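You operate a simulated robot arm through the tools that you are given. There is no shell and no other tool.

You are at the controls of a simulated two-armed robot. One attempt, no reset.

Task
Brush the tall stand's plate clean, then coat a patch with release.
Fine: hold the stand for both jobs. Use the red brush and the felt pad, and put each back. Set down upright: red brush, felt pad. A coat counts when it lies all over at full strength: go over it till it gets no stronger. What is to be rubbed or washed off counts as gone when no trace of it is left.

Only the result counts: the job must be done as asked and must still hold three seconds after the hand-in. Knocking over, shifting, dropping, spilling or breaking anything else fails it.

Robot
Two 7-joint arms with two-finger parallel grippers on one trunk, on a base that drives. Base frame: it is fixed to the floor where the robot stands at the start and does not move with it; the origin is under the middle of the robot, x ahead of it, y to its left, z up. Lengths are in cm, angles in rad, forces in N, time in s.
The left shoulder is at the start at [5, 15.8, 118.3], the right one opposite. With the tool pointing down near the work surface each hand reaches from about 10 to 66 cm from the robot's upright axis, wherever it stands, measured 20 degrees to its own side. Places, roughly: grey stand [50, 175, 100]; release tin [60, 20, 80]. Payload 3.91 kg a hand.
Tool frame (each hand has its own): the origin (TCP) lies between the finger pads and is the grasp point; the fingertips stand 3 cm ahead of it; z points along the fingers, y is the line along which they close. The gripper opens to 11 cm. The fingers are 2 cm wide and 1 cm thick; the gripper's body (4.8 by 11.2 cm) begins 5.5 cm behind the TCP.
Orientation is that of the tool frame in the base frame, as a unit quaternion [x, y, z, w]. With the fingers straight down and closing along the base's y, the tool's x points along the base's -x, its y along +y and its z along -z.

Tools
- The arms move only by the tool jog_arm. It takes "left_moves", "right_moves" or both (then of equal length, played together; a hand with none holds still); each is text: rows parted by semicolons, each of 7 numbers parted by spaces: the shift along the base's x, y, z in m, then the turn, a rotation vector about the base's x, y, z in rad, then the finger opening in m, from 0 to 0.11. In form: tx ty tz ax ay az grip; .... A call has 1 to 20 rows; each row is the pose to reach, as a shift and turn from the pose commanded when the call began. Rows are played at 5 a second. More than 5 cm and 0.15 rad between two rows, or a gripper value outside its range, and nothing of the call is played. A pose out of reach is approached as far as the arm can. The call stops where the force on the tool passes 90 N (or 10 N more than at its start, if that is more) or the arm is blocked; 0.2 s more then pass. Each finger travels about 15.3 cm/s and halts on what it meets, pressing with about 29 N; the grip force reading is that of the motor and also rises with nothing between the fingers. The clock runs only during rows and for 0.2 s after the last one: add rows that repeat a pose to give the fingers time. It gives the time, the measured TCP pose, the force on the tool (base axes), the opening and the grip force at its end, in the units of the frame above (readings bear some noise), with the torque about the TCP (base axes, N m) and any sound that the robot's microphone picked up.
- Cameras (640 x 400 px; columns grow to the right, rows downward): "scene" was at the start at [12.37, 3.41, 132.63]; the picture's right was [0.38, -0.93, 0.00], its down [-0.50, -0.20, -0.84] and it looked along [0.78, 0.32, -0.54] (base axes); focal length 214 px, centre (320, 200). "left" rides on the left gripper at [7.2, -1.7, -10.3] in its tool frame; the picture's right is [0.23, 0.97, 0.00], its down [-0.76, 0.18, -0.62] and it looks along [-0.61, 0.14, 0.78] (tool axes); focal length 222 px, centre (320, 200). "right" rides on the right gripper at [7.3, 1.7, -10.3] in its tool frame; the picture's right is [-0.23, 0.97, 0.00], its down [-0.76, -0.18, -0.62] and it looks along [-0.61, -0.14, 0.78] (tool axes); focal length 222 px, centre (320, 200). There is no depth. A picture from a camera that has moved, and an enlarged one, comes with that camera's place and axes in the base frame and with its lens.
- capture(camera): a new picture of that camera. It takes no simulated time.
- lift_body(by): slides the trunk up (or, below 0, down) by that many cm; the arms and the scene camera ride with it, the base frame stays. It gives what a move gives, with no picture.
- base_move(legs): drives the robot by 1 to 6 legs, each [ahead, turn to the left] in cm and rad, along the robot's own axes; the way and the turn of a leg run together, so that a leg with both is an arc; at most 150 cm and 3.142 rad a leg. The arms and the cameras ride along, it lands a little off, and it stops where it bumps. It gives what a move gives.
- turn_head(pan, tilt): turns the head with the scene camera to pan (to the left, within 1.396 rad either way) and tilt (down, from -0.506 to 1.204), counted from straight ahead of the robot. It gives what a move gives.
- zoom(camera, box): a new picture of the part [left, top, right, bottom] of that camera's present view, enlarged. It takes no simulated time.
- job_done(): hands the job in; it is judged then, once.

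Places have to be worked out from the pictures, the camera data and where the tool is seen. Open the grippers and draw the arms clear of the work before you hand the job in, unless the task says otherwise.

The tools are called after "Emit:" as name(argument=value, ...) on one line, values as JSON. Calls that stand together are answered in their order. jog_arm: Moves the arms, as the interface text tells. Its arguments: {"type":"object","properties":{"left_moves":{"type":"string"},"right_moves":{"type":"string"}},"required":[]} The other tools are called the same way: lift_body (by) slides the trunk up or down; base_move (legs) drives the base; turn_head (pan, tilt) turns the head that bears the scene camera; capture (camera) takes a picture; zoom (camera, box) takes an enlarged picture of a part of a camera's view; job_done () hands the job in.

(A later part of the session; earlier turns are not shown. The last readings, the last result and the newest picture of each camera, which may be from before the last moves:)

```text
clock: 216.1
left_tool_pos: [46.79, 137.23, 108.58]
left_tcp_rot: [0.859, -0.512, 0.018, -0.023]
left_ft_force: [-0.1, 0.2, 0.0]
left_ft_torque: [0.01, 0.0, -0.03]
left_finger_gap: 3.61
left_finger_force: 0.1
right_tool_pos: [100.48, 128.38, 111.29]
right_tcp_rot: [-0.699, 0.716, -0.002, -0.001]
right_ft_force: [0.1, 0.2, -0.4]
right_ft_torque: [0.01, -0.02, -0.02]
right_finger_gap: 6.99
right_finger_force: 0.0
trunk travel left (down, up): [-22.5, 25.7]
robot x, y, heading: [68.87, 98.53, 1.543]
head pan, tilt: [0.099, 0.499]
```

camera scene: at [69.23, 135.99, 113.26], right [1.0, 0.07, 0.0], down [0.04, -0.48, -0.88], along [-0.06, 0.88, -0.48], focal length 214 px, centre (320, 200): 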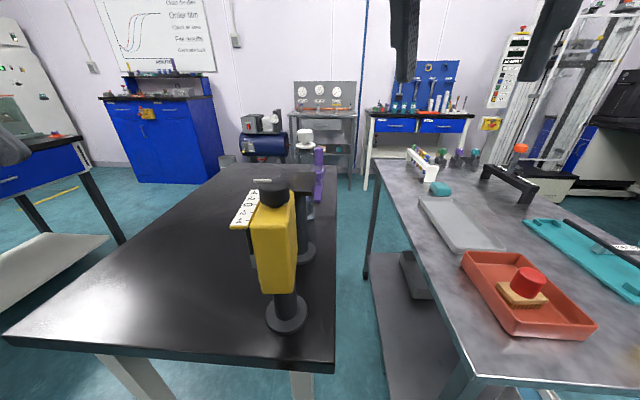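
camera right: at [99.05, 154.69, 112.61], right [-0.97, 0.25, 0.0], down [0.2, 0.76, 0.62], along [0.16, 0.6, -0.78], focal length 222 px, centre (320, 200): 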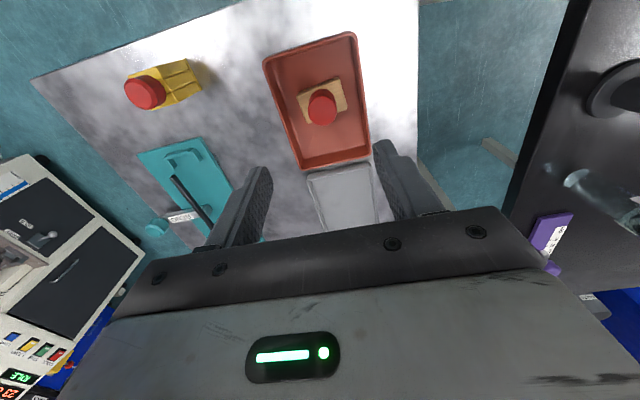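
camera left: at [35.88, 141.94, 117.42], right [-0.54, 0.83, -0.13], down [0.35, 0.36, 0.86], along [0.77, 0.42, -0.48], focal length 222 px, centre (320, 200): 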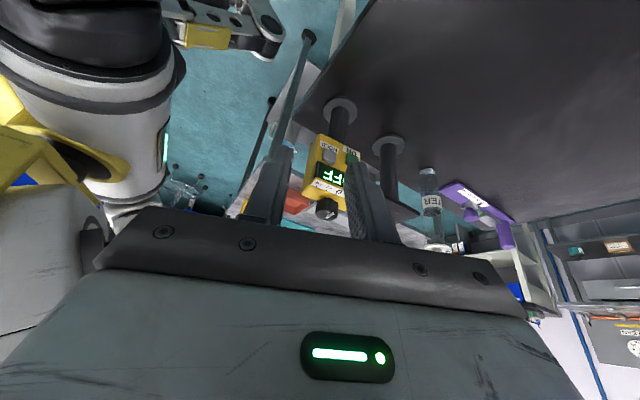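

Smooth. I continue the yaw to +90° while moving in front of the robot's middle.

Emit:
jog_arm(left_moves="0.02 0.01 0 0 0 0.13 0.036; 0.04 0.02 0 0 0 0.26 0.036; 0.06 0.03 0 0 0 0.39 0.036; 0.08 0.04 0 0 0 0.52 0.036; 0.10 0.05 0 0 0 0.65 0.036; 0.12 0.06 0 0 0 0.78 0.036; 0.14 0.07 0 0 0 0.91 0.036; 0.16 0.08 0 0 0 1.05 0.036; 0.16 0.08 0 0 0 1.05 0.036")

Emit:
capture(camera="scene")

```text
clock: 218.1
left_tool_pos: [55.06, 140.73, 106.08]
left_tcp_rot: [0.999, -0.013, 0.004, -0.03]
left_ft_force: [-0.2, 0.5, 0.6]
left_ft_torque: [-0.04, 0.04, -0.02]
left_finger_gap: 3.59
left_finger_force: 0.0
left hand out of reach, approached as far as the arm can: row 4, 5, 6, 7, 8, 9
right_tool_pos: [100.49, 128.33, 111.25]
right_tcp_rot: [-0.698, 0.716, -0.001, 0.001]
right_ft_force: [1.2, 0.3, -1.2]
right_ft_torque: [0.01, 0.0, 0.0]
right_finger_gap: 6.98
right_finger_force: 0.1
trunk travel left (down, up): [-22.5, 25.7]
robot x, y, heading: [68.95, 97.8, 1.546]
head pan, tilt: [0.099, 0.499]
```

```text
taken
camera scene: at [68.58, 111.45, 113.26], right [1.0, 0.07, 0.0], down [0.04, -0.48, -0.88], along [-0.06, 0.88, -0.48], focal length 214 px, centre (320, 200)
```

scene: 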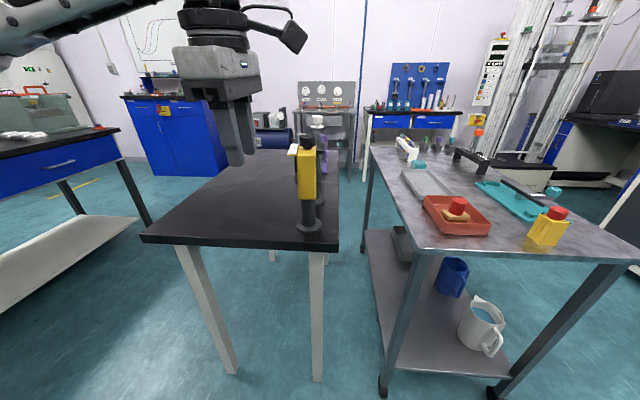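

With ±90° yaw the arm's reach is short. Better: stand at the table's south-west, facing north-east (heading ≈55°), so the left hand needs only about −30° yaw to approach the post at 25° from +x, while the right hand still reaches the plate. I unwind the left yaw and raise the trunk.

Emit:
jog_arm(left_moves="-0.01 -0.006 0.003 0 0 -0.13 0.05; -0.02 -0.012 0.006 0 0 -0.26 0.06; -0.03 -0.018 0.009 0 0 -0.39 0.07; -0.04 -0.024 0.012 0 0 -0.52 0.08; -0.05 -0.03 0.015 0 0 -0.65 0.09; -0.06 -0.036 0.018 0 0 -0.78 0.09; -0.07 -0.042 0.021 0 0 -0.91 0.09; -0.08 -0.048 0.024 0 0 -1.04 0.09; -0.09 -0.054 0.027 0 0 -1.17 0.09; -0.10 -0.06 0.03 0 0 -1.3 0.09; -0.10 -0.06 0.03 0 0 -1.43 0.09; -0.10 -0.06 0.03 0 0 -1.56 0.09; -0.10 -0.06 0.03 0 0 -1.56 0.09")

Emit:
lift_body(by=20)

Emit:
base_move(legs=[[0, 0.92], [46, 0], [0, -1.5]])

Emit:
turn_head(pan=0, tilt=0.6)

Emit:
capture(camera="scene")

```text
clock: 220.9
left_tool_pos: [44.96, 134.71, 109.21]
left_tcp_rot: [-0.7, 0.714, -0.024, 0.017]
left_ft_force: [0.5, 0.9, 0.0]
left_ft_torque: [0.04, 0.02, 0.02]
left_finger_gap: 9.01
left_finger_force: 0.1
right_tool_pos: [100.44, 128.27, 111.29]
right_tcp_rot: [-0.699, 0.715, -0.001, -0.001]
right_ft_force: [-0.2, 0.2, -0.3]
right_ft_torque: [0.02, 0.0, 0.01]
right_finger_gap: 7.0
right_finger_force: 0.0
trunk travel left (down, up): [-22.5, 25.7]
robot x, y, heading: [69.11, 98.4, 1.547]
head pan, tilt: [0.099, 0.499]
```

```text
clock: 223.1
left_tool_pos: [44.97, 134.86, 129.17]
left_tcp_rot: [-0.7, 0.713, -0.024, 0.017]
left_ft_force: [0.6, 0.7, 0.4]
left_ft_torque: [0.02, 0.0, -0.03]
left_finger_gap: 9.02
left_finger_force: 0.1
right_tool_pos: [100.61, 128.21, 131.22]
right_tcp_rot: [-0.699, 0.716, -0.001, 0.0]
right_ft_force: [-0.3, -0.3, -0.5]
right_ft_torque: [-0.01, -0.02, 0.03]
right_finger_gap: 7.01
right_finger_force: 0.0
trunk travel left (down, up): [-42.5, 5.7]
robot x, y, heading: [69.15, 98.29, 1.539]
head pan, tilt: [0.099, 0.499]
```

```text
clock: 228.3
left_tool_pos: [-9.37, 129.41, 129.24]
left_tcp_rot: [0.943, -0.332, 0.013, -0.025]
left_ft_force: [-0.4, -0.6, 0.3]
left_ft_torque: [-0.02, -0.01, -0.02]
left_finger_gap: 8.99
left_finger_force: 0.0
right_tool_pos: [29.89, 169.34, 131.25]
right_tcp_rot: [0.942, -0.335, 0.001, -0.001]
right_ft_force: [0.5, -0.2, -0.8]
right_ft_torque: [-0.06, 0.02, 0.03]
right_finger_gap: 7.01
right_finger_force: 0.0
trunk travel left (down, up): [-42.5, 5.7]
robot x, y, heading: [34.12, 126.09, 2.454]
head pan, tilt: [0.099, 0.499]
stopped in leg 2: the robot was blocked; the commanded pose is now the measured one
```

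```text
clock: 228.9
left_tool_pos: [-9.25, 129.49, 129.3]
left_tcp_rot: [0.943, -0.332, 0.015, -0.026]
left_ft_force: [-0.7, -0.4, -0.4]
left_ft_torque: [0.04, 0.01, 0.01]
left_finger_gap: 8.97
left_finger_force: 0.1
right_tool_pos: [29.95, 169.42, 131.26]
right_tcp_rot: [0.942, -0.336, 0.001, 0.0]
right_ft_force: [0.1, -0.2, -0.5]
right_ft_torque: [0.03, 0.0, 0.0]
right_finger_gap: 6.99
right_finger_force: 0.1
trunk travel left (down, up): [-42.5, 5.7]
robot x, y, heading: [33.96, 125.73, 2.455]
head pan, tilt: [0.0, 0.6]
```

```text
taken
camera scene: at [24.29, 134.22, 132.35], right [0.64, 0.77, 0.0], down [0.44, -0.36, -0.83], along [-0.64, 0.53, -0.56], focal length 214 px, centre (320, 200)
```

scene: 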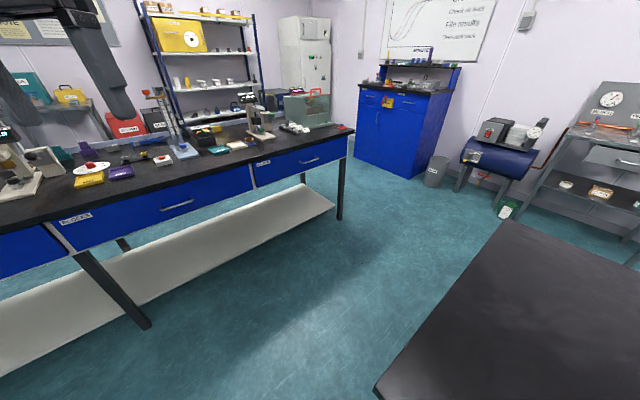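

The base bumped something at [34,126] (probably the table's south-west leg). I back away and will approach along a 60° heading that clears both legs.

Emit:
base_move(legs=[[-30, 0]])

Emit:
base_move(legs=[[0, 0.69], [25, 0], [0, -1.05], [0, -1.05]])

Emit:
capture(camera="scene")

```text
clock: 231.0
left_tool_pos: [13.73, 110.44, 129.14]
left_tcp_rot: [0.942, -0.334, 0.014, -0.025]
left_ft_force: [-0.4, -1.0, -0.2]
left_ft_torque: [0.02, 0.02, 0.01]
left_finger_gap: 8.98
left_finger_force: 0.1
right_tool_pos: [53.28, 150.16, 131.22]
right_tcp_rot: [0.941, -0.338, 0.001, -0.001]
right_ft_force: [0.1, 0.9, -0.2]
right_ft_torque: [0.02, 0.04, -0.01]
right_finger_gap: 7.0
right_finger_force: 0.1
trunk travel left (down, up): [-42.5, 5.7]
robot x, y, heading: [57.26, 107.27, 2.446]
head pan, tilt: [0.0, 0.6]
```

```text
clock: 239.9
left_tool_pos: [28.32, 150.55, 129.14]
left_tcp_rot: [-0.507, 0.861, -0.027, 0.011]
left_ft_force: [0.2, 0.3, -0.6]
left_ft_torque: [0.0, 0.0, 0.01]
left_finger_gap: 9.01
left_finger_force: 0.2
right_tool_pos: [74.25, 118.78, 131.27]
right_tcp_rot: [-0.504, 0.864, -0.001, 0.0]
right_ft_force: [0.2, 0.3, 0.3]
right_ft_torque: [0.02, 0.03, -0.01]
right_finger_gap: 6.99
right_finger_force: 0.2
trunk travel left (down, up): [-42.5, 5.7]
robot x, y, heading: [32.14, 107.1, 1.054]
head pan, tilt: [0.0, 0.6]
```

```text
taken
camera scene: at [38.72, 118.33, 132.35], right [0.87, -0.5, 0.0], down [-0.28, -0.49, -0.83], along [0.41, 0.72, -0.56], focal length 214 px, centre (320, 200)
```

scene: 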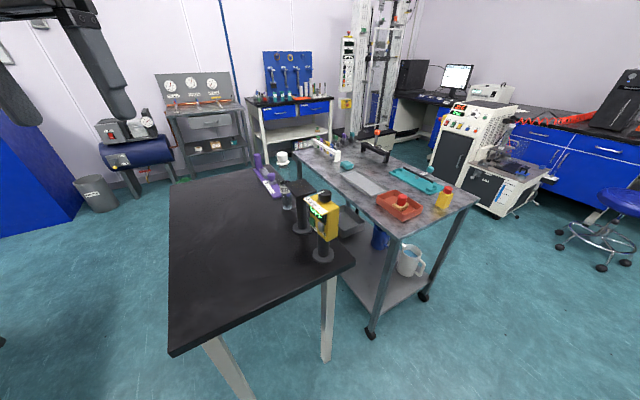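

The table has not moved and everything stands as before. I drive ahead 20 cm along this heading, then look.

Emit:
base_move(legs=[[20, 0]])

Emit:
capture(camera="scene")

Emit:
capture(camera="left")

```text
clock: 241.5
left_tool_pos: [37.87, 167.27, 129.03]
left_tcp_rot: [-0.506, 0.862, -0.027, 0.01]
left_ft_force: [0.8, 0.1, -0.2]
left_ft_torque: [-0.03, 0.03, -0.04]
left_finger_gap: 8.98
left_finger_force: 0.1
right_tool_pos: [83.86, 135.34, 131.27]
right_tcp_rot: [-0.503, 0.864, -0.002, -0.001]
right_ft_force: [0.5, -0.2, 0.1]
right_ft_torque: [-0.05, 0.01, -0.03]
right_finger_gap: 7.03
right_finger_force: 0.1
trunk travel left (down, up): [-42.5, 5.7]
robot x, y, heading: [41.66, 123.65, 1.05]
head pan, tilt: [0.0, 0.6]
```

```text
taken
camera scene: at [48.3, 135.0, 132.34], right [0.87, -0.5, 0.0], down [-0.28, -0.49, -0.82], along [0.41, 0.71, -0.57], focal length 214 px, centre (320, 200)
```

scene: 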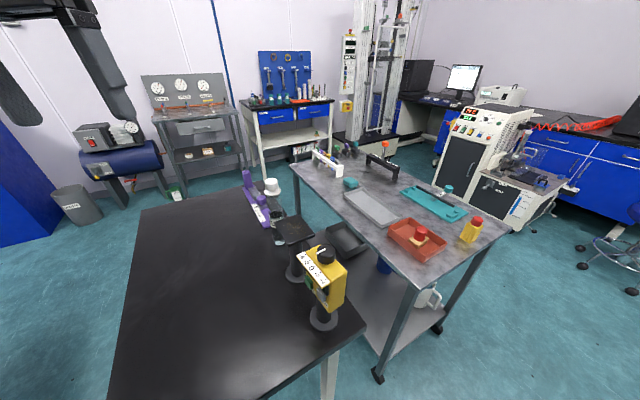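

```text
taken
camera left: at [35.44, 160.4, 139.66], right [-0.96, 0.28, -0.05], down [0.19, 0.77, 0.6], along [0.21, 0.57, -0.79], focal length 222 px, centre (320, 200)
```

left: 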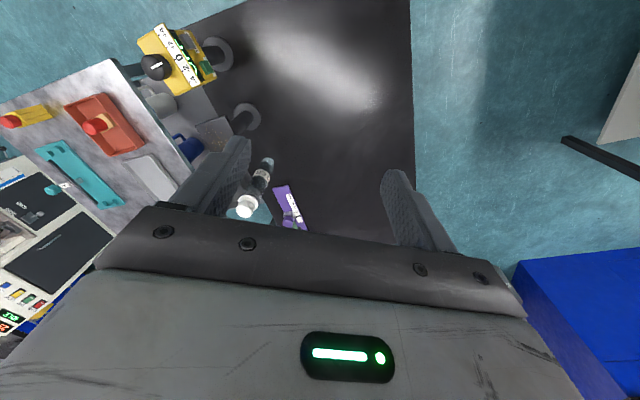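

The stand is 52 cm ahead and 6 cm left of the robot's line. I yaw the left hand −33° while moving over the empty table part, then check.

Emit:
jog_arm(left_moves="0.012 -0.008 -0.028 0 0 -0.117 0.08; 0.024 -0.015 -0.056 0 0 -0.234 0.08; 0.037 -0.023 -0.084 0 0 -0.351 0.08; 0.049 -0.03 -0.112 0 0 -0.468 0.08; 0.061 -0.038 -0.14 0 0 -0.585 0.08; 0.061 -0.038 -0.14 0 0 -0.585 0.08")

Emit:
capture(camera="scene")

```text
clock: 242.9
left_tool_pos: [44.16, 163.25, 115.1]
left_tcp_rot: [-0.235, 0.972, -0.03, 0.003]
left_ft_force: [0.0, -0.7, -0.2]
left_ft_torque: [0.01, 0.0, 0.0]
left_finger_gap: 7.98
left_finger_force: 0.0
right_tool_pos: [83.85, 135.26, 131.27]
right_tcp_rot: [-0.502, 0.865, -0.002, 0.0]
right_ft_force: [-0.1, 0.5, 0.4]
right_ft_torque: [0.01, 0.04, 0.0]
right_finger_gap: 6.99
right_finger_force: 0.1
trunk travel left (down, up): [-42.5, 5.7]
robot x, y, heading: [41.79, 123.94, 1.05]
head pan, tilt: [0.0, 0.6]
```

```text
taken
camera scene: at [48.25, 134.93, 132.35], right [0.87, -0.5, 0.0], down [-0.28, -0.49, -0.83], along [0.41, 0.72, -0.56], focal length 214 px, centre (320, 200)
```

scene: 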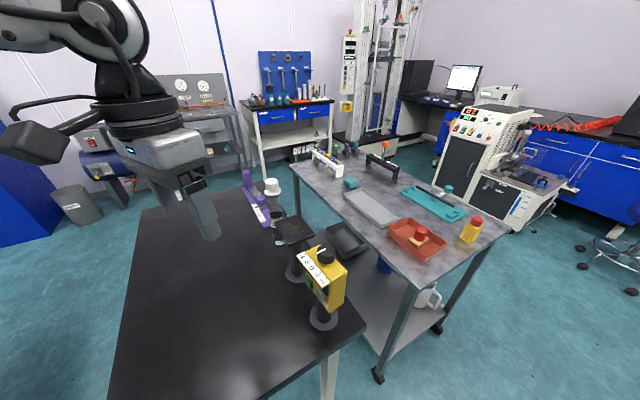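

Exact. Now I tilt the hand to 42° below horizontal while lowering to z≈100.

Emit:
jog_arm(left_moves="0.0055 0.002 -0.025 0.0725 -0.1212 0.0037 0.08; 0.011 0.004 -0.05 0.1449 -0.2423 0.0073 0.08; 0.0165 0.006 -0.075 0.2174 -0.3635 0.011 0.08; 0.022 0.008 -0.10 0.2898 -0.4847 0.0147 0.08; 0.0275 0.01 -0.125 0.3623 -0.6058 0.0183 0.08; 0.033 0.012 -0.15 0.4347 -0.727 0.022 0.08; 0.033 0.012 -0.15 0.4347 -0.727 0.022 0.08")

Emit:
capture(camera="scene")

Emit:
capture(camera="left")

```text
clock: 244.5
left_tool_pos: [47.33, 164.52, 99.98]
left_tcp_rot: [-0.215, 0.888, 0.094, 0.395]
left_ft_force: [0.1, -0.7, -0.3]
left_ft_torque: [0.02, -0.02, 0.01]
left_finger_gap: 8.0
left_finger_force: 0.0
right_tool_pos: [83.75, 135.29, 131.28]
right_tcp_rot: [-0.503, 0.864, -0.002, 0.0]
right_ft_force: [0.0, 1.0, 0.1]
right_ft_torque: [0.01, 0.0, -0.01]
right_finger_gap: 6.98
right_finger_force: 0.1
trunk travel left (down, up): [-42.5, 5.7]
robot x, y, heading: [41.6, 123.85, 1.048]
head pan, tilt: [0.0, 0.6]
```

```text
taken
camera scene: at [48.27, 134.92, 132.35], right [0.87, -0.5, 0.0], down [-0.28, -0.49, -0.83], along [0.41, 0.72, -0.56], focal length 214 px, centre (320, 200)
```

scene: 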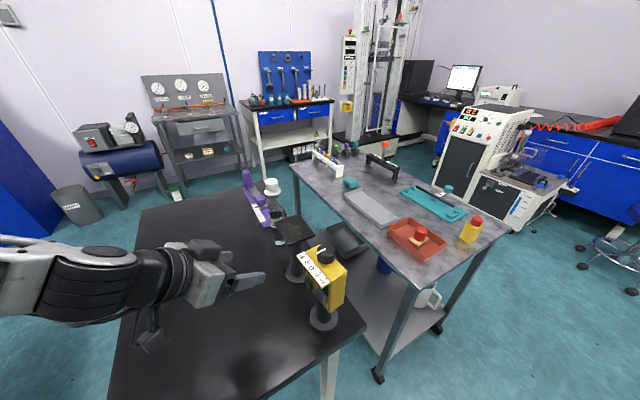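

```text
taken
camera left: at [36.99, 157.19, 101.64], right [-0.58, 0.8, -0.17], down [-0.04, 0.18, 0.98], along [0.81, 0.58, -0.07], focal length 222 px, centre (320, 200)
```

left: 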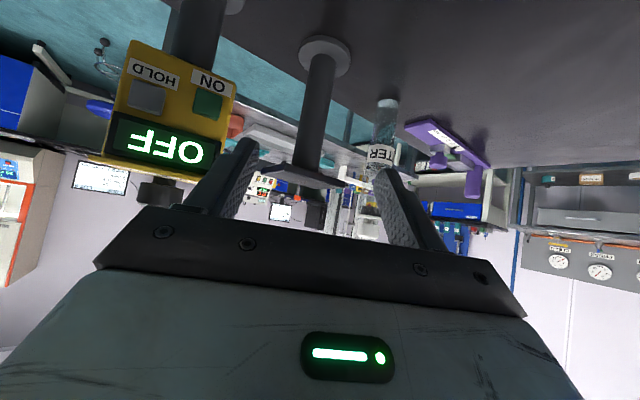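

The pose is exact and the post lies in the middle between the fingers in the left camera. I refine the post's position with a zoom from the scene camera.

Emit:
zoom(camera="scene", box=[200, 190, 380, 340])

Emit:
zoom(camera="left", box=[230, 20, 410, 220])

```text
2.67 times, centred on (290, 265) of scene
camera zoom: at [48.27, 134.92, 132.35], right [0.87, -0.5, 0.0], down [-0.28, -0.49, -0.83], along [0.41, 0.72, -0.56], focal length 572 px, centre (400, 27)
```

zoom: 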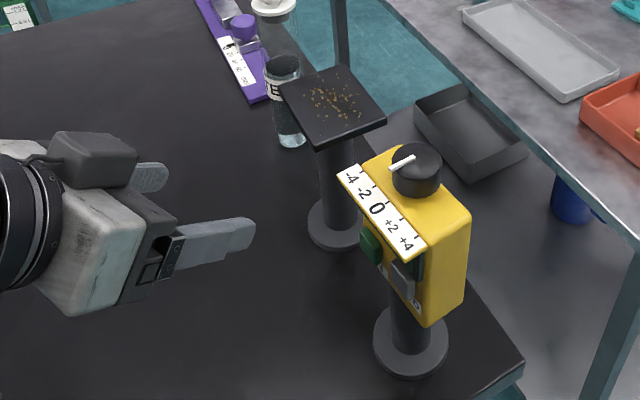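

```text
2.00 times, centred on (320, 120) of left
camera zoom: at [36.99, 157.19, 101.64], right [-0.58, 0.8, -0.17], down [-0.04, 0.18, 0.98], along [0.81, 0.58, -0.07], focal length 444 px, centre (320, 360)
```

zoom: 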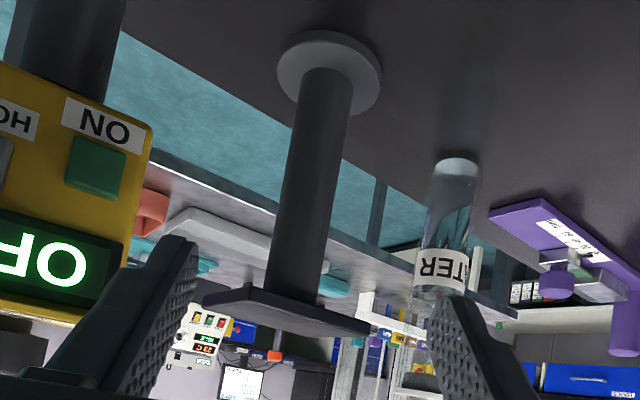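

Post centre comes out at [61.7,171.7]; the hand's axis line passes within 1–2 mm of it. I lower to z=88 and advance to enclose the post.

Emit:
jog_arm(left_moves="0 0 -0.04 0 0 0 0.08; 0 0 -0.08 0 0 0 0.08; 0 0 -0.12 0 0 0 0.08; 0.035 0.018 -0.12 0 0 0 0.08; 0.07 0.036 -0.12 0 0 0 0.08; 0.07 0.036 -0.12 0 0 0 0.08")

Emit:
zoom(camera="scene", box=[200, 190, 380, 340])

Emit:
capture(camera="left")

```text
clock: 245.9
left_tool_pos: [54.27, 169.64, 95.16]
left_tcp_rot: [-0.215, 0.889, 0.095, 0.393]
left_ft_force: [0.9, 0.0, 0.7]
left_ft_torque: [0.01, 0.0, -0.02]
left_finger_gap: 8.01
left_finger_force: 0.0
left hand out of reach, approached as far as the arm can: row 2, 3, 4, 5, 6
right_tool_pos: [83.88, 135.14, 131.33]
right_tcp_rot: [-0.504, 0.864, -0.002, 0.001]
right_ft_force: [0.4, -0.7, 0.2]
right_ft_torque: [-0.01, 0.0, -0.01]
right_finger_gap: 7.01
right_finger_force: 0.0
trunk travel left (down, up): [-42.5, 5.7]
robot x, y, heading: [42.01, 123.61, 1.053]
head pan, tilt: [0.0, 0.6]
```

```text
2.67 times, centred on (290, 265) of scene
camera zoom: at [48.28, 134.93, 132.35], right [0.87, -0.5, 0.0], down [-0.28, -0.49, -0.83], along [0.41, 0.72, -0.56], focal length 572 px, centre (400, 27)
```

zoom: 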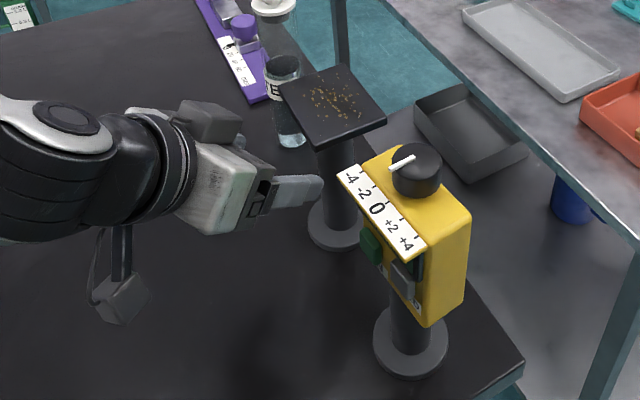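

```text
taken
camera left: at [43.92, 162.42, 96.85], right [-0.58, 0.8, -0.17], down [-0.04, 0.18, 0.98], along [0.81, 0.58, -0.08], focal length 222 px, centre (320, 200)
```

left: 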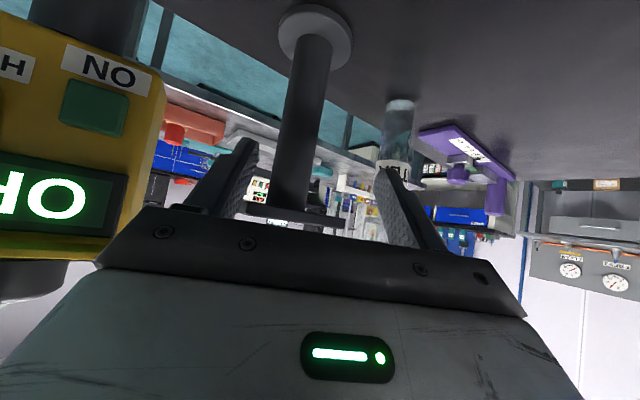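

Low down, the forearm gets too steep for this tilt. I retreat the left hand and raise it, then lower the trunk 15 cm so the forearm lies flatter.

Emit:
jog_arm(left_moves="-0.03 -0.016 0.01 0 0 0 0.08; -0.06 -0.032 0.02 0 0 0 0.08; -0.075 -0.045 0.05 0 0 0 0.08; -0.075 -0.05 0.09 0 0 0 0.08; -0.075 -0.05 0.13 0 0 0 0.08; -0.075 -0.05 0.16 0 0 0 0.08; -0.075 -0.05 0.16 0 0 0 0.08")

Emit:
lift_body(by=-15)

Emit:
capture(camera="scene")

```text
clock: 247.5
left_tool_pos: [46.65, 164.76, 111.68]
left_tcp_rot: [-0.214, 0.888, 0.094, 0.396]
left_ft_force: [-0.3, -0.2, 0.4]
left_ft_torque: [-0.03, 0.02, -0.01]
left_finger_gap: 7.99
left_finger_force: 0.0
left hand out of reach, approached as far as the arm can: row 4, 5, 6, 7
right_tool_pos: [83.77, 135.23, 131.29]
right_tcp_rot: [-0.503, 0.864, -0.003, 0.0]
right_ft_force: [0.7, -0.2, 0.8]
right_ft_torque: [-0.01, -0.02, -0.04]
right_finger_gap: 6.98
right_finger_force: 0.0
trunk travel left (down, up): [-42.5, 5.7]
robot x, y, heading: [41.61, 123.87, 1.05]
head pan, tilt: [0.0, 0.6]
```

```text
clock: 249.2
left_tool_pos: [46.72, 164.69, 96.68]
left_tcp_rot: [-0.216, 0.888, 0.095, 0.394]
left_ft_force: [-0.4, -1.7, 0.0]
left_ft_torque: [0.0, 0.01, 0.03]
left_finger_gap: 7.98
left_finger_force: 0.1
right_tool_pos: [83.82, 135.23, 116.16]
right_tcp_rot: [-0.502, 0.865, -0.002, 0.0]
right_ft_force: [-0.3, -0.1, -0.1]
right_ft_torque: [0.01, 0.0, 0.01]
right_finger_gap: 7.0
right_finger_force: 0.2
trunk travel left (down, up): [-27.5, 20.7]
robot x, y, heading: [41.46, 123.61, 1.052]
head pan, tilt: [0.0, 0.6]
```

```text
taken
camera scene: at [48.26, 134.93, 117.35], right [0.87, -0.5, 0.0], down [-0.28, -0.49, -0.83], along [0.41, 0.72, -0.56], focal length 214 px, centre (320, 200)
```

scene: 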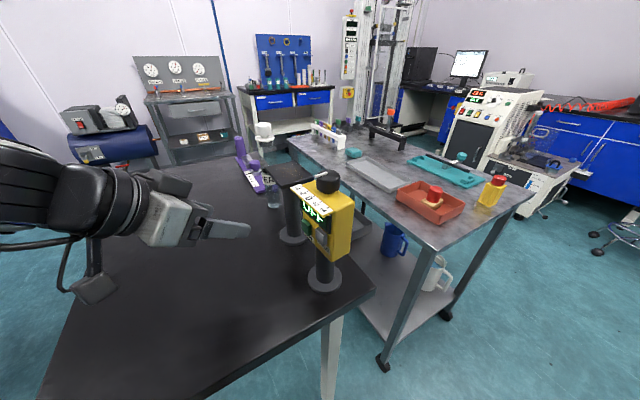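

Now z=88 is mid-range for the arm. I lower to z=88 and advance half-way.

Emit:
jog_arm(left_moves="0 -0.003 -0.045 0 0 0 0.08; 0 -0.006 -0.087 0 0 0 0.08; 0.03 0.0093 -0.087 0 0 0 0.08; 0.06 0.0246 -0.087 0 0 0 0.08; 0.06 0.0246 -0.087 0 0 0 0.08")

Emit:
capture(camera="left")

Emit:
zoom(camera="scene", box=[160, 130, 380, 310])

```text
clock: 250.4
left_tool_pos: [52.82, 167.26, 88.07]
left_tcp_rot: [-0.215, 0.888, 0.094, 0.395]
left_ft_force: [0.4, 0.1, -0.4]
left_ft_torque: [0.01, -0.02, -0.01]
left_finger_gap: 8.01
left_finger_force: 0.0
left hand out of reach, approached as far as the arm can: row 1, 2
right_tool_pos: [83.8, 135.22, 116.33]
right_tcp_rot: [-0.503, 0.864, -0.002, 0.0]
right_ft_force: [0.5, 0.4, 0.2]
right_ft_torque: [0.01, -0.02, -0.03]
right_finger_gap: 6.99
right_finger_force: 0.1
trunk travel left (down, up): [-27.5, 20.7]
robot x, y, heading: [41.93, 123.82, 1.045]
head pan, tilt: [0.0, 0.6]
```

```text
taken
camera left: at [42.5, 159.85, 89.57], right [-0.58, 0.8, -0.17], down [-0.04, 0.18, 0.98], along [0.81, 0.58, -0.07], focal length 222 px, centre (320, 200)
```

left: 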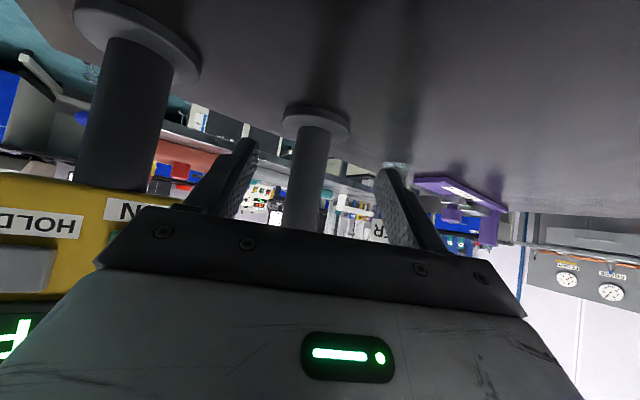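

```text
2.22 times, centred on (270, 220) of scene
camera zoom: at [48.26, 134.94, 117.35], right [0.87, -0.5, 0.0], down [-0.28, -0.49, -0.83], along [0.41, 0.71, -0.56], focal length 477 px, centre (431, 156)
```

zoom: 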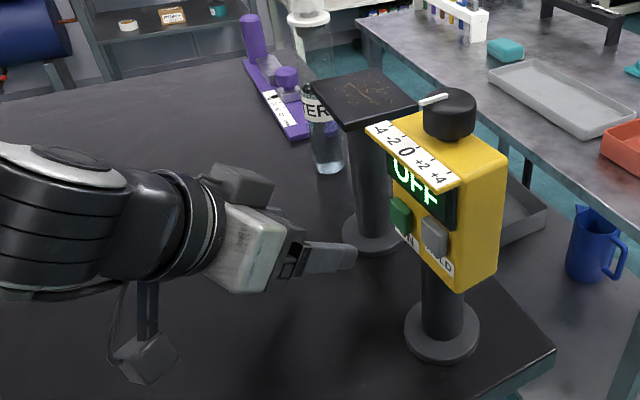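

Well aligned (post within 2 mm of the middle). I advance the last 9.5 cm so the post stands between the finger pads.

Emit:
jog_arm(left_moves="0.028 0.0143 0 0 0 0 0.08; 0.056 0.0285 0 0 0 0 0.08; 0.084 0.043 0 0 0 0 0.08; 0.084 0.043 0 0 0 0 0.08")

Emit:
capture(camera="left")

Emit:
zoom(camera="scene", box=[160, 130, 380, 310])

```text
clock: 251.4
left_tool_pos: [61.47, 171.55, 87.79]
left_tcp_rot: [-0.214, 0.888, 0.094, 0.395]
left_ft_force: [-0.1, -0.3, -0.1]
left_ft_torque: [0.06, -0.04, 0.03]
left_finger_gap: 8.01
left_finger_force: 0.1
right_tool_pos: [83.84, 135.25, 116.28]
right_tcp_rot: [-0.503, 0.864, -0.002, 0.0]
right_ft_force: [-0.2, -0.2, 0.0]
right_ft_torque: [-0.01, -0.05, -0.01]
right_finger_gap: 6.99
right_finger_force: 0.1
trunk travel left (down, up): [-27.5, 20.7]
robot x, y, heading: [41.56, 124.13, 1.047]
head pan, tilt: [0.0, 0.6]
```

```text
taken
camera left: at [51.05, 164.29, 89.49], right [-0.58, 0.8, -0.17], down [-0.04, 0.18, 0.98], along [0.81, 0.58, -0.07], focal length 222 px, centre (320, 200)
```

left: 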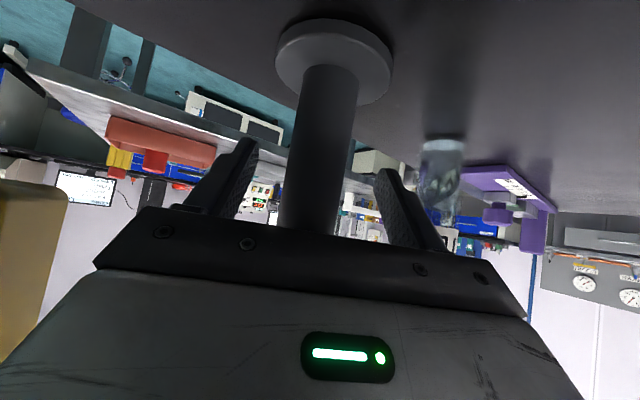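

```text
2.22 times, centred on (270, 220) of scene
camera zoom: at [48.26, 134.94, 117.35], right [0.87, -0.5, 0.0], down [-0.28, -0.49, -0.83], along [0.41, 0.71, -0.56], focal length 477 px, centre (431, 156)
```

zoom: 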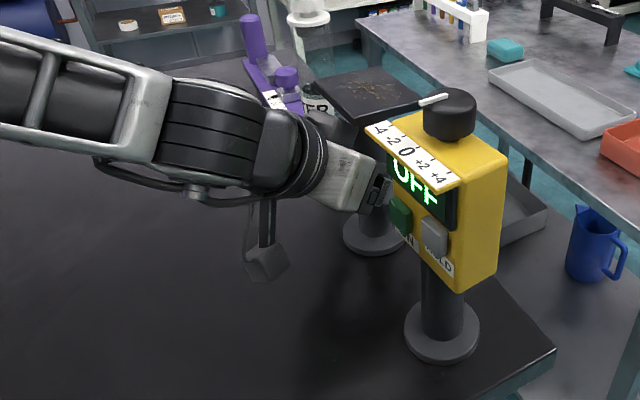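

The post is centred between the pads. I close the left fingers gently step by step on the post.

Emit:
jog_arm(left_moves="0 0 0 0 0 0 0.06; 0 0 0 0 0 0 0.048; 0 0 0 0 0 0 0.042; 0 0 0 0 0 0 0.038; 0 0 0 0 0 0 0.034; 0 0 0 0 0 0 0.03; 0 0 0 0 0 0 0.03")

Emit:
capture(camera="left")

Emit:
zoom(camera="scene", box=[160, 130, 380, 310])

```text
clock: 253.0
left_tool_pos: [61.39, 171.53, 87.85]
left_tcp_rot: [-0.214, 0.888, 0.095, 0.396]
left_ft_force: [0.3, -0.5, -1.2]
left_ft_torque: [0.06, 0.01, 0.02]
left_finger_gap: 3.53
left_finger_force: 28.8
right_tool_pos: [83.75, 135.27, 116.36]
right_tcp_rot: [-0.503, 0.864, -0.002, 0.0]
right_ft_force: [-1.1, -0.3, -0.9]
right_ft_torque: [-0.04, 0.0, -0.02]
right_finger_gap: 7.01
right_finger_force: 0.0
trunk travel left (down, up): [-27.5, 20.7]
robot x, y, heading: [41.35, 123.85, 1.043]
head pan, tilt: [0.0, 0.6]
```

```text
taken
camera left: at [51.01, 164.28, 89.49], right [-0.58, 0.8, -0.17], down [-0.04, 0.18, 0.98], along [0.81, 0.58, -0.07], focal length 222 px, centre (320, 200)
```

left: 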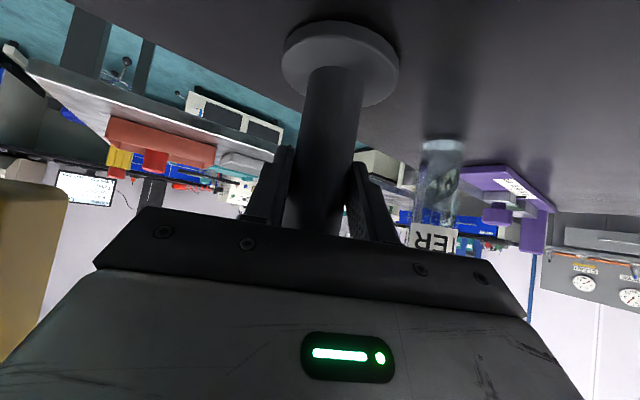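

```text
2.22 times, centred on (270, 220) of scene
camera zoom: at [48.26, 134.94, 117.35], right [0.87, -0.5, 0.0], down [-0.28, -0.49, -0.83], along [0.41, 0.71, -0.56], focal length 477 px, centre (431, 156)
```

zoom: 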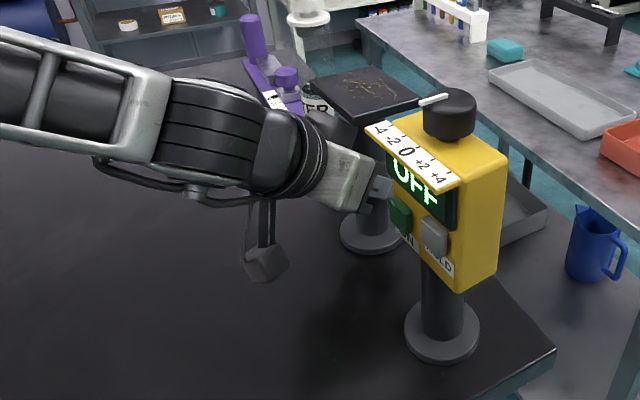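

The left hand now holds the post (gap 3.53 cm, 29 N). The parked brush is at the edge of the right arm's reach, so I approach it low and with a slight forward pitch.

Emit:
jog_arm(right_moves="0.005 0.01 -0.045 0.04 -0.023 0 0.07; 0.01 0.02 -0.09 0.08 -0.046 0 0.07; 0.02 0.04 -0.13 0.12 -0.069 0 0.07; 0.04 0.075 -0.16 0.152 -0.087 0 0.07; 0.06 0.11 -0.18 0.152 -0.087 0 0.07; 0.08 0.145 -0.19 0.152 -0.087 0 0.07; 0.08 0.145 -0.19 0.152 -0.087 0 0.07")

Emit:
capture(camera="right")

```text
refused: row 4 steps farther than a row can; nothing moved
```

```text
taken
camera right: at [78.67, 129.73, 126.66], right [-0.73, 0.68, 0.0], down [0.53, 0.58, 0.62], along [0.42, 0.46, -0.78], focal length 222 px, centre (320, 200)
```

right: 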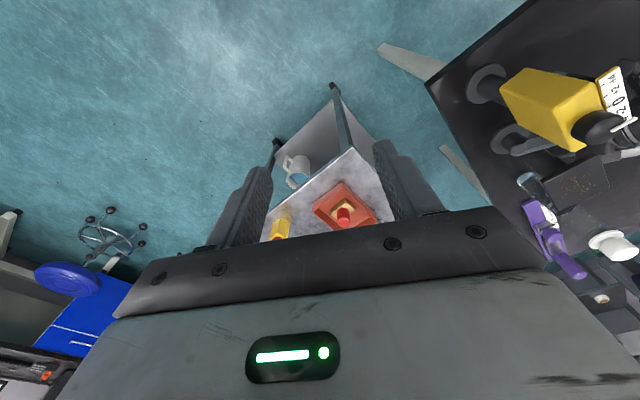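

One row was too long; I resend with shorter steps.

Emit:
jog_arm(right_moves="0.005 0.01 -0.045 0.04 -0.023 0 0.07; 0.01 0.02 -0.09 0.08 -0.046 0 0.07; 0.02 0.035 -0.13 0.12 -0.069 0 0.07; 0.035 0.065 -0.16 0.152 -0.087 0 0.07; 0.053 0.1 -0.18 0.152 -0.087 0 0.07; 0.07 0.135 -0.19 0.152 -0.087 0 0.07; 0.08 0.145 -0.19 0.152 -0.087 0 0.07; 0.08 0.145 -0.19 0.152 -0.087 0 0.07")

Emit:
capture(camera="right")

Emit:
capture(camera="scene")

```text
clock: 254.8
left_tool_pos: [61.43, 171.56, 87.92]
left_tcp_rot: [-0.214, 0.889, 0.095, 0.395]
left_ft_force: [0.3, 0.3, 0.7]
left_ft_torque: [0.03, -0.07, 0.02]
left_finger_gap: 3.53
left_finger_force: 29.0
right_tool_pos: [91.95, 149.87, 97.32]
right_tcp_rot: [-0.501, 0.861, 0.043, 0.076]
right_ft_force: [-0.4, 0.0, 0.5]
right_ft_torque: [0.0, -0.04, 0.0]
right_finger_gap: 7.0
right_finger_force: 0.0
trunk travel left (down, up): [-27.5, 20.7]
robot x, y, heading: [41.37, 123.48, 1.049]
head pan, tilt: [0.0, 0.6]
```

```text
taken
camera right: at [85.97, 142.83, 106.29], right [-0.74, 0.68, 0.04], down [0.47, 0.47, 0.75], along [0.49, 0.57, -0.67], focal length 222 px, centre (320, 200)
```

right: 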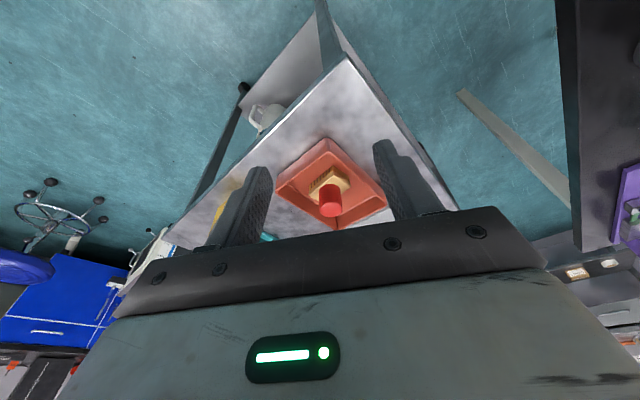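

```text
taken
camera scene: at [48.27, 134.94, 117.35], right [0.87, -0.5, 0.0], down [-0.28, -0.49, -0.83], along [0.41, 0.71, -0.56], focal length 214 px, centre (320, 200)
```

scene: 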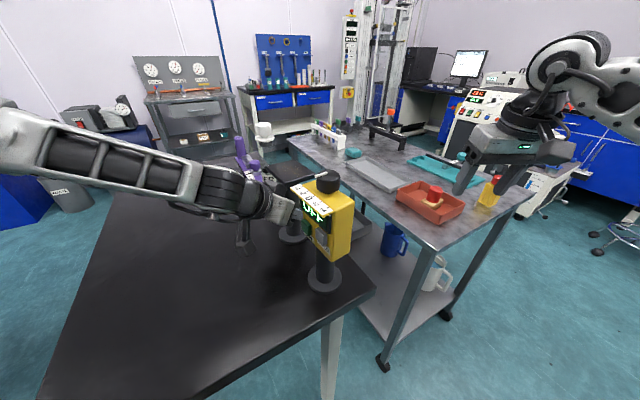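

Emit:
jog_arm(right_moves="0.023 0.031 -0.006 0 0 0 0.07; 0.046 0.062 -0.012 0 0 0 0.07; 0.069 0.093 -0.018 0 0 0 0.07; 0.0905 0.123 -0.023 0 0 0 0.07; 0.0905 0.123 -0.023 0 0 0 0.07")

Emit:
capture(camera="right")

Emit:
zoom(camera="scene", box=[380, 120, 560, 260])

```text
clock: 256.0
left_tool_pos: [61.35, 171.56, 87.69]
left_tcp_rot: [-0.214, 0.888, 0.094, 0.395]
left_ft_force: [-0.2, 0.4, -0.2]
left_ft_torque: [-0.04, -0.07, -0.02]
left_finger_gap: 3.53
left_finger_force: 28.6
right_tool_pos: [100.96, 162.0, 95.22]
right_tcp_rot: [-0.502, 0.861, 0.042, 0.077]
right_ft_force: [-0.3, 0.5, -0.7]
right_ft_torque: [-0.03, 0.0, -0.01]
right_finger_gap: 6.99
right_finger_force: 0.1
trunk travel left (down, up): [-27.5, 20.7]
robot x, y, heading: [41.67, 123.79, 1.05]
head pan, tilt: [0.0, 0.6]
```

```text
taken
camera right: at [95.02, 155.1, 104.2], right [-0.74, 0.68, 0.04], down [0.47, 0.47, 0.75], along [0.49, 0.57, -0.66], focal length 222 px, centre (320, 200)
```

right: 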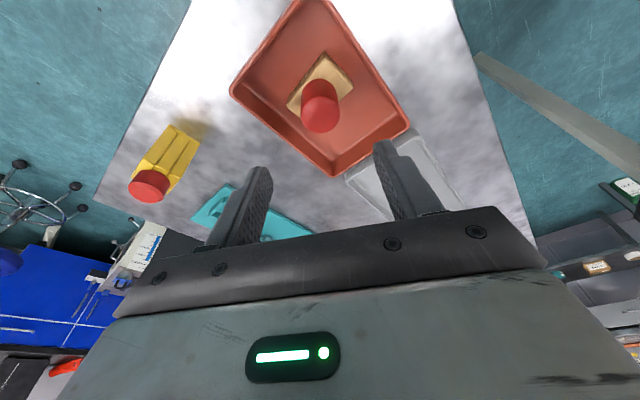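

```text
2.86 times, centred on (470, 190) of scene
camera zoom: at [48.26, 134.94, 117.35], right [0.87, -0.5, 0.0], down [-0.28, -0.49, -0.83], along [0.41, 0.71, -0.56], focal length 613 px, centre (-109, 229)
```

zoom: 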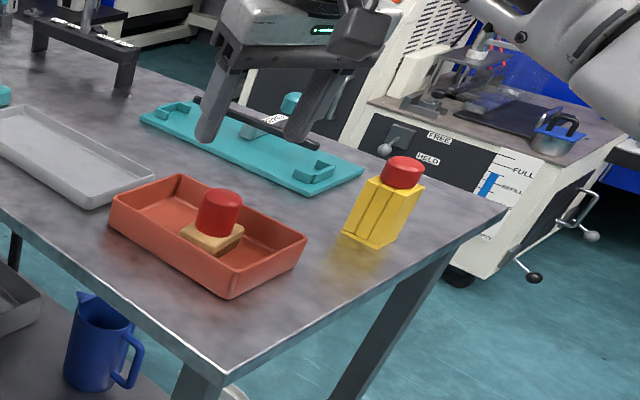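

The hand is right above the brush. I descend and close on the knob.

Emit:
jog_arm(right_moves="0 0.001 -0.03 0 0 0 0.07; 0 0.002 -0.06 0 0 0 0.07; 0 0.002 -0.086 0 0 0 0.07; 0 0.002 -0.086 0 0 0 0.05; 0 0.002 -0.086 0 0 0 0.03; 0 0.002 -0.086 0 0 0 0; 0 0.002 -0.086 0 0 0 0; 0 0.002 -0.086 0 0 0 0")

Emit:
zoom(camera="scene", box=[380, 120, 560, 260])

Emit:
capture(camera="right")

```text
clock: 257.8
left_tool_pos: [61.39, 171.51, 87.81]
left_tcp_rot: [-0.214, 0.888, 0.094, 0.395]
left_ft_force: [0.2, -0.2, 0.4]
left_ft_torque: [0.04, -0.09, 0.02]
left_finger_gap: 3.53
left_finger_force: 29.0
right_tool_pos: [100.8, 162.37, 86.39]
right_tcp_rot: [-0.501, 0.861, 0.041, 0.076]
right_ft_force: [-0.4, -0.3, 0.5]
right_ft_torque: [-0.04, 0.0, 0.02]
right_finger_gap: 3.22
right_finger_force: 28.8
trunk travel left (down, up): [-27.5, 20.7]
robot x, y, heading: [41.87, 123.31, 1.05]
head pan, tilt: [0.0, 0.6]
```

```text
2.86 times, centred on (470, 190) of scene
camera zoom: at [48.27, 134.94, 117.35], right [0.87, -0.5, 0.0], down [-0.28, -0.49, -0.83], along [0.41, 0.71, -0.56], focal length 613 px, centre (-109, 229)
```

zoom: 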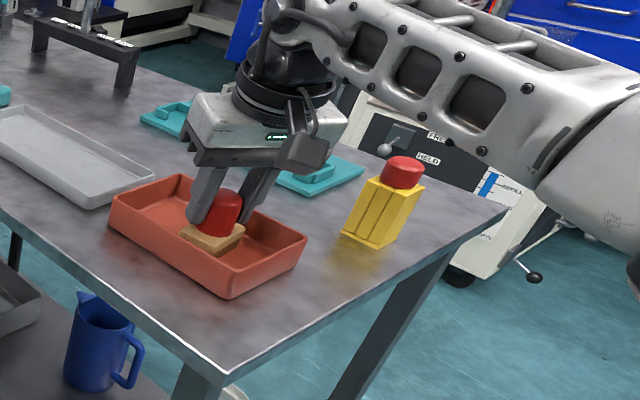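

```text
taken
camera right: at [94.86, 155.36, 95.41], right [-0.74, 0.68, 0.04], down [0.47, 0.47, 0.75], along [0.49, 0.57, -0.67], focal length 222 px, centre (320, 200)
```

right: 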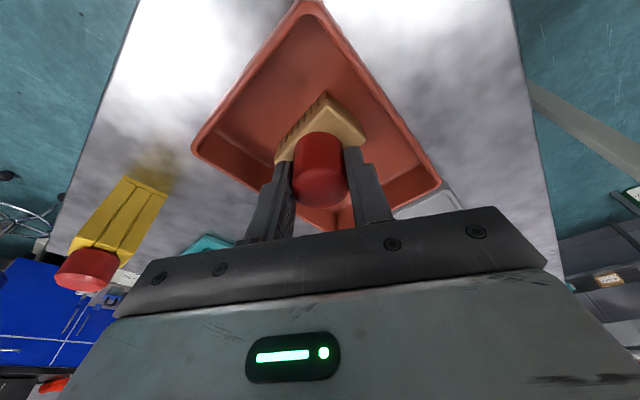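

The brush is gripped again. I lift it out of the tray and look at the surroundings of the plate before moving over.

Emit:
jog_arm(right_moves="0 0 0.03 0 0 0 0; 0 0 0.065 0 0 0 0; 0 0 0.1 0 0 0 0; -0.03 -0.01 0.13 0 0 0 0; -0.07 -0.01 0.155 0 0 0 0; -0.115 -0.005 0.175 0 0 0 0; -0.155 0 0.19 0 0 0 0; -0.155 0 0.19 0 0 0 0")

Emit:
capture(camera="right")

Emit:
zoom(camera="scene", box=[220, 130, 380, 260])

```text
clock: 259.6
left_tool_pos: [61.44, 171.58, 87.87]
left_tcp_rot: [-0.214, 0.889, 0.094, 0.394]
left_ft_force: [-0.2, 1.2, 0.2]
left_ft_torque: [0.03, -0.06, 0.02]
left_finger_gap: 3.54
left_finger_force: 29.4
right_tool_pos: [85.34, 162.2, 105.26]
right_tcp_rot: [-0.501, 0.861, 0.042, 0.076]
right_ft_force: [0.1, -0.1, -0.7]
right_ft_torque: [-0.02, -0.02, -0.01]
right_finger_gap: 3.25
right_finger_force: 28.8
trunk travel left (down, up): [-27.5, 20.7]
robot x, y, heading: [41.65, 123.9, 1.049]
head pan, tilt: [0.0, 0.6]
```

```text
taken
camera right: at [79.44, 155.17, 114.27], right [-0.74, 0.68, 0.04], down [0.47, 0.47, 0.75], along [0.49, 0.57, -0.67], focal length 222 px, centre (320, 200)
```

right: 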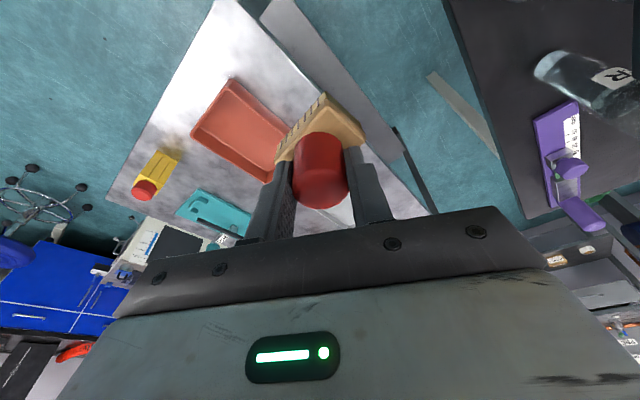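

```text
3.08 times, centred on (300, 195) of scene
camera zoom: at [48.27, 134.94, 117.35], right [0.87, -0.5, 0.0], down [-0.28, -0.49, -0.83], along [0.41, 0.71, -0.56], focal length 660 px, centre (382, 215)
```

zoom: 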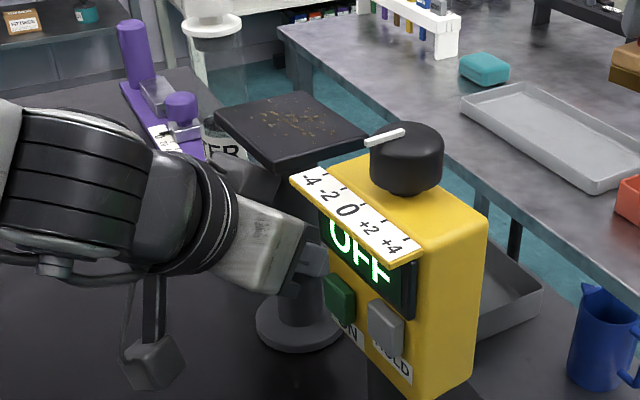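

Emit:
zoom(camera="scene", box=[262, 148, 326, 200])

```text
7.69 times, centred on (294, 174) of scene
camera zoom: at [48.27, 134.94, 117.35], right [0.87, -0.5, 0.0], down [-0.28, -0.49, -0.83], along [0.41, 0.71, -0.56], focal length 1650 px, centre (520, 400)
```

zoom: 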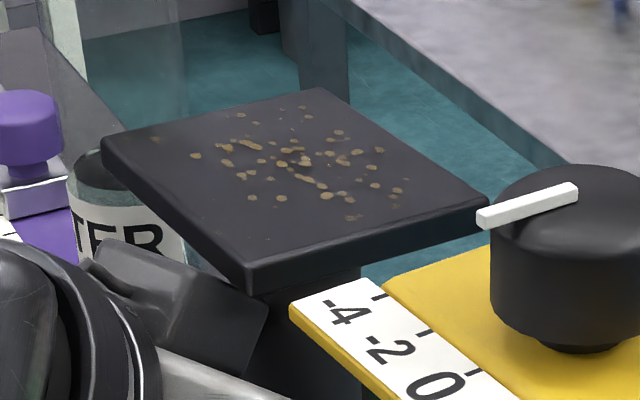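

The left hand's top housing is beside, not over, the plate; the brush only needs about ±1 cm in x. I carry the brush in from the east to above the plate (z≈109).

Emit:
jog_arm(right_moves="-0.031 0.019 0.008 0 0 0 0; -0.061 0.038 0.015 0 0 0 0; -0.092 0.057 0.023 0 0 0 0; -0.122 0.076 0.03 0 0 0 0; -0.153 0.0955 0.037 0 0 0 0; -0.193 0.0955 0.037 0 0 0 0; -0.235 0.0955 0.037 0 0 0 0; -0.235 0.0955 0.037 0 0 0 0")

Emit:
capture(camera="right")

Emit:
zoom(camera="scene", box=[220, 100, 400, 240])

```text
clock: 261.4
left_tool_pos: [61.33, 171.54, 87.83]
left_tcp_rot: [-0.215, 0.888, 0.095, 0.395]
left_ft_force: [1.5, 0.6, -0.1]
left_ft_torque: [0.03, -0.14, -0.01]
left_finger_gap: 3.55
left_finger_force: 28.8
right_tool_pos: [61.79, 171.7, 108.96]
right_tcp_rot: [-0.5, 0.862, 0.042, 0.075]
right_ft_force: [0.3, 0.1, -0.5]
right_ft_torque: [0.01, -0.03, -0.01]
right_finger_gap: 3.25
right_finger_force: 29.4
trunk travel left (down, up): [-27.5, 20.7]
robot x, y, heading: [41.63, 123.83, 1.048]
head pan, tilt: [0.0, 0.6]
```

```text
taken
camera right: at [55.8, 164.63, 117.87], right [-0.74, 0.68, 0.04], down [0.47, 0.47, 0.75], along [0.49, 0.57, -0.67], focal length 222 px, centre (320, 200)
```

right: 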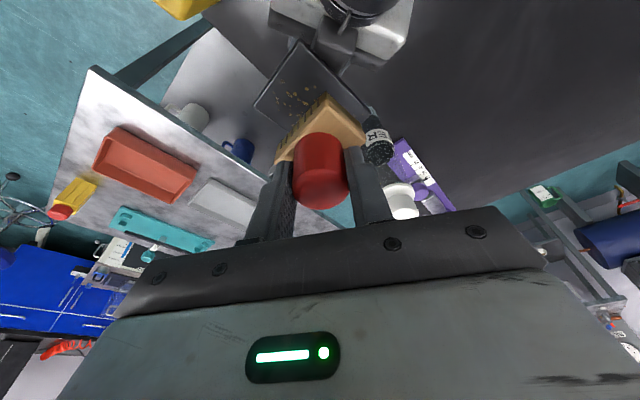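

```text
2.86 times, centred on (310, 170) of scene
camera zoom: at [48.27, 134.95, 117.35], right [0.87, -0.5, 0.0], down [-0.28, -0.49, -0.83], along [0.41, 0.71, -0.57], focal length 613 px, centre (349, 286)
```

zoom: 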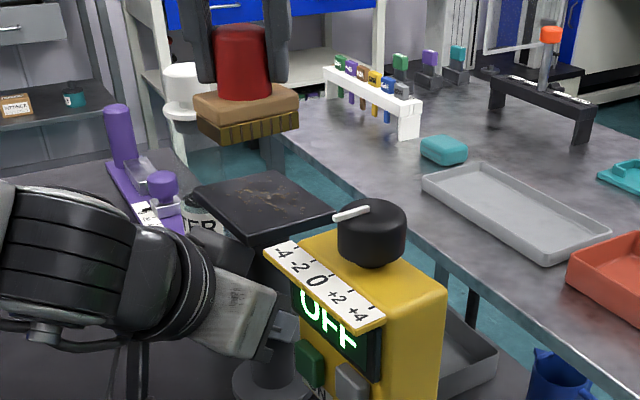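

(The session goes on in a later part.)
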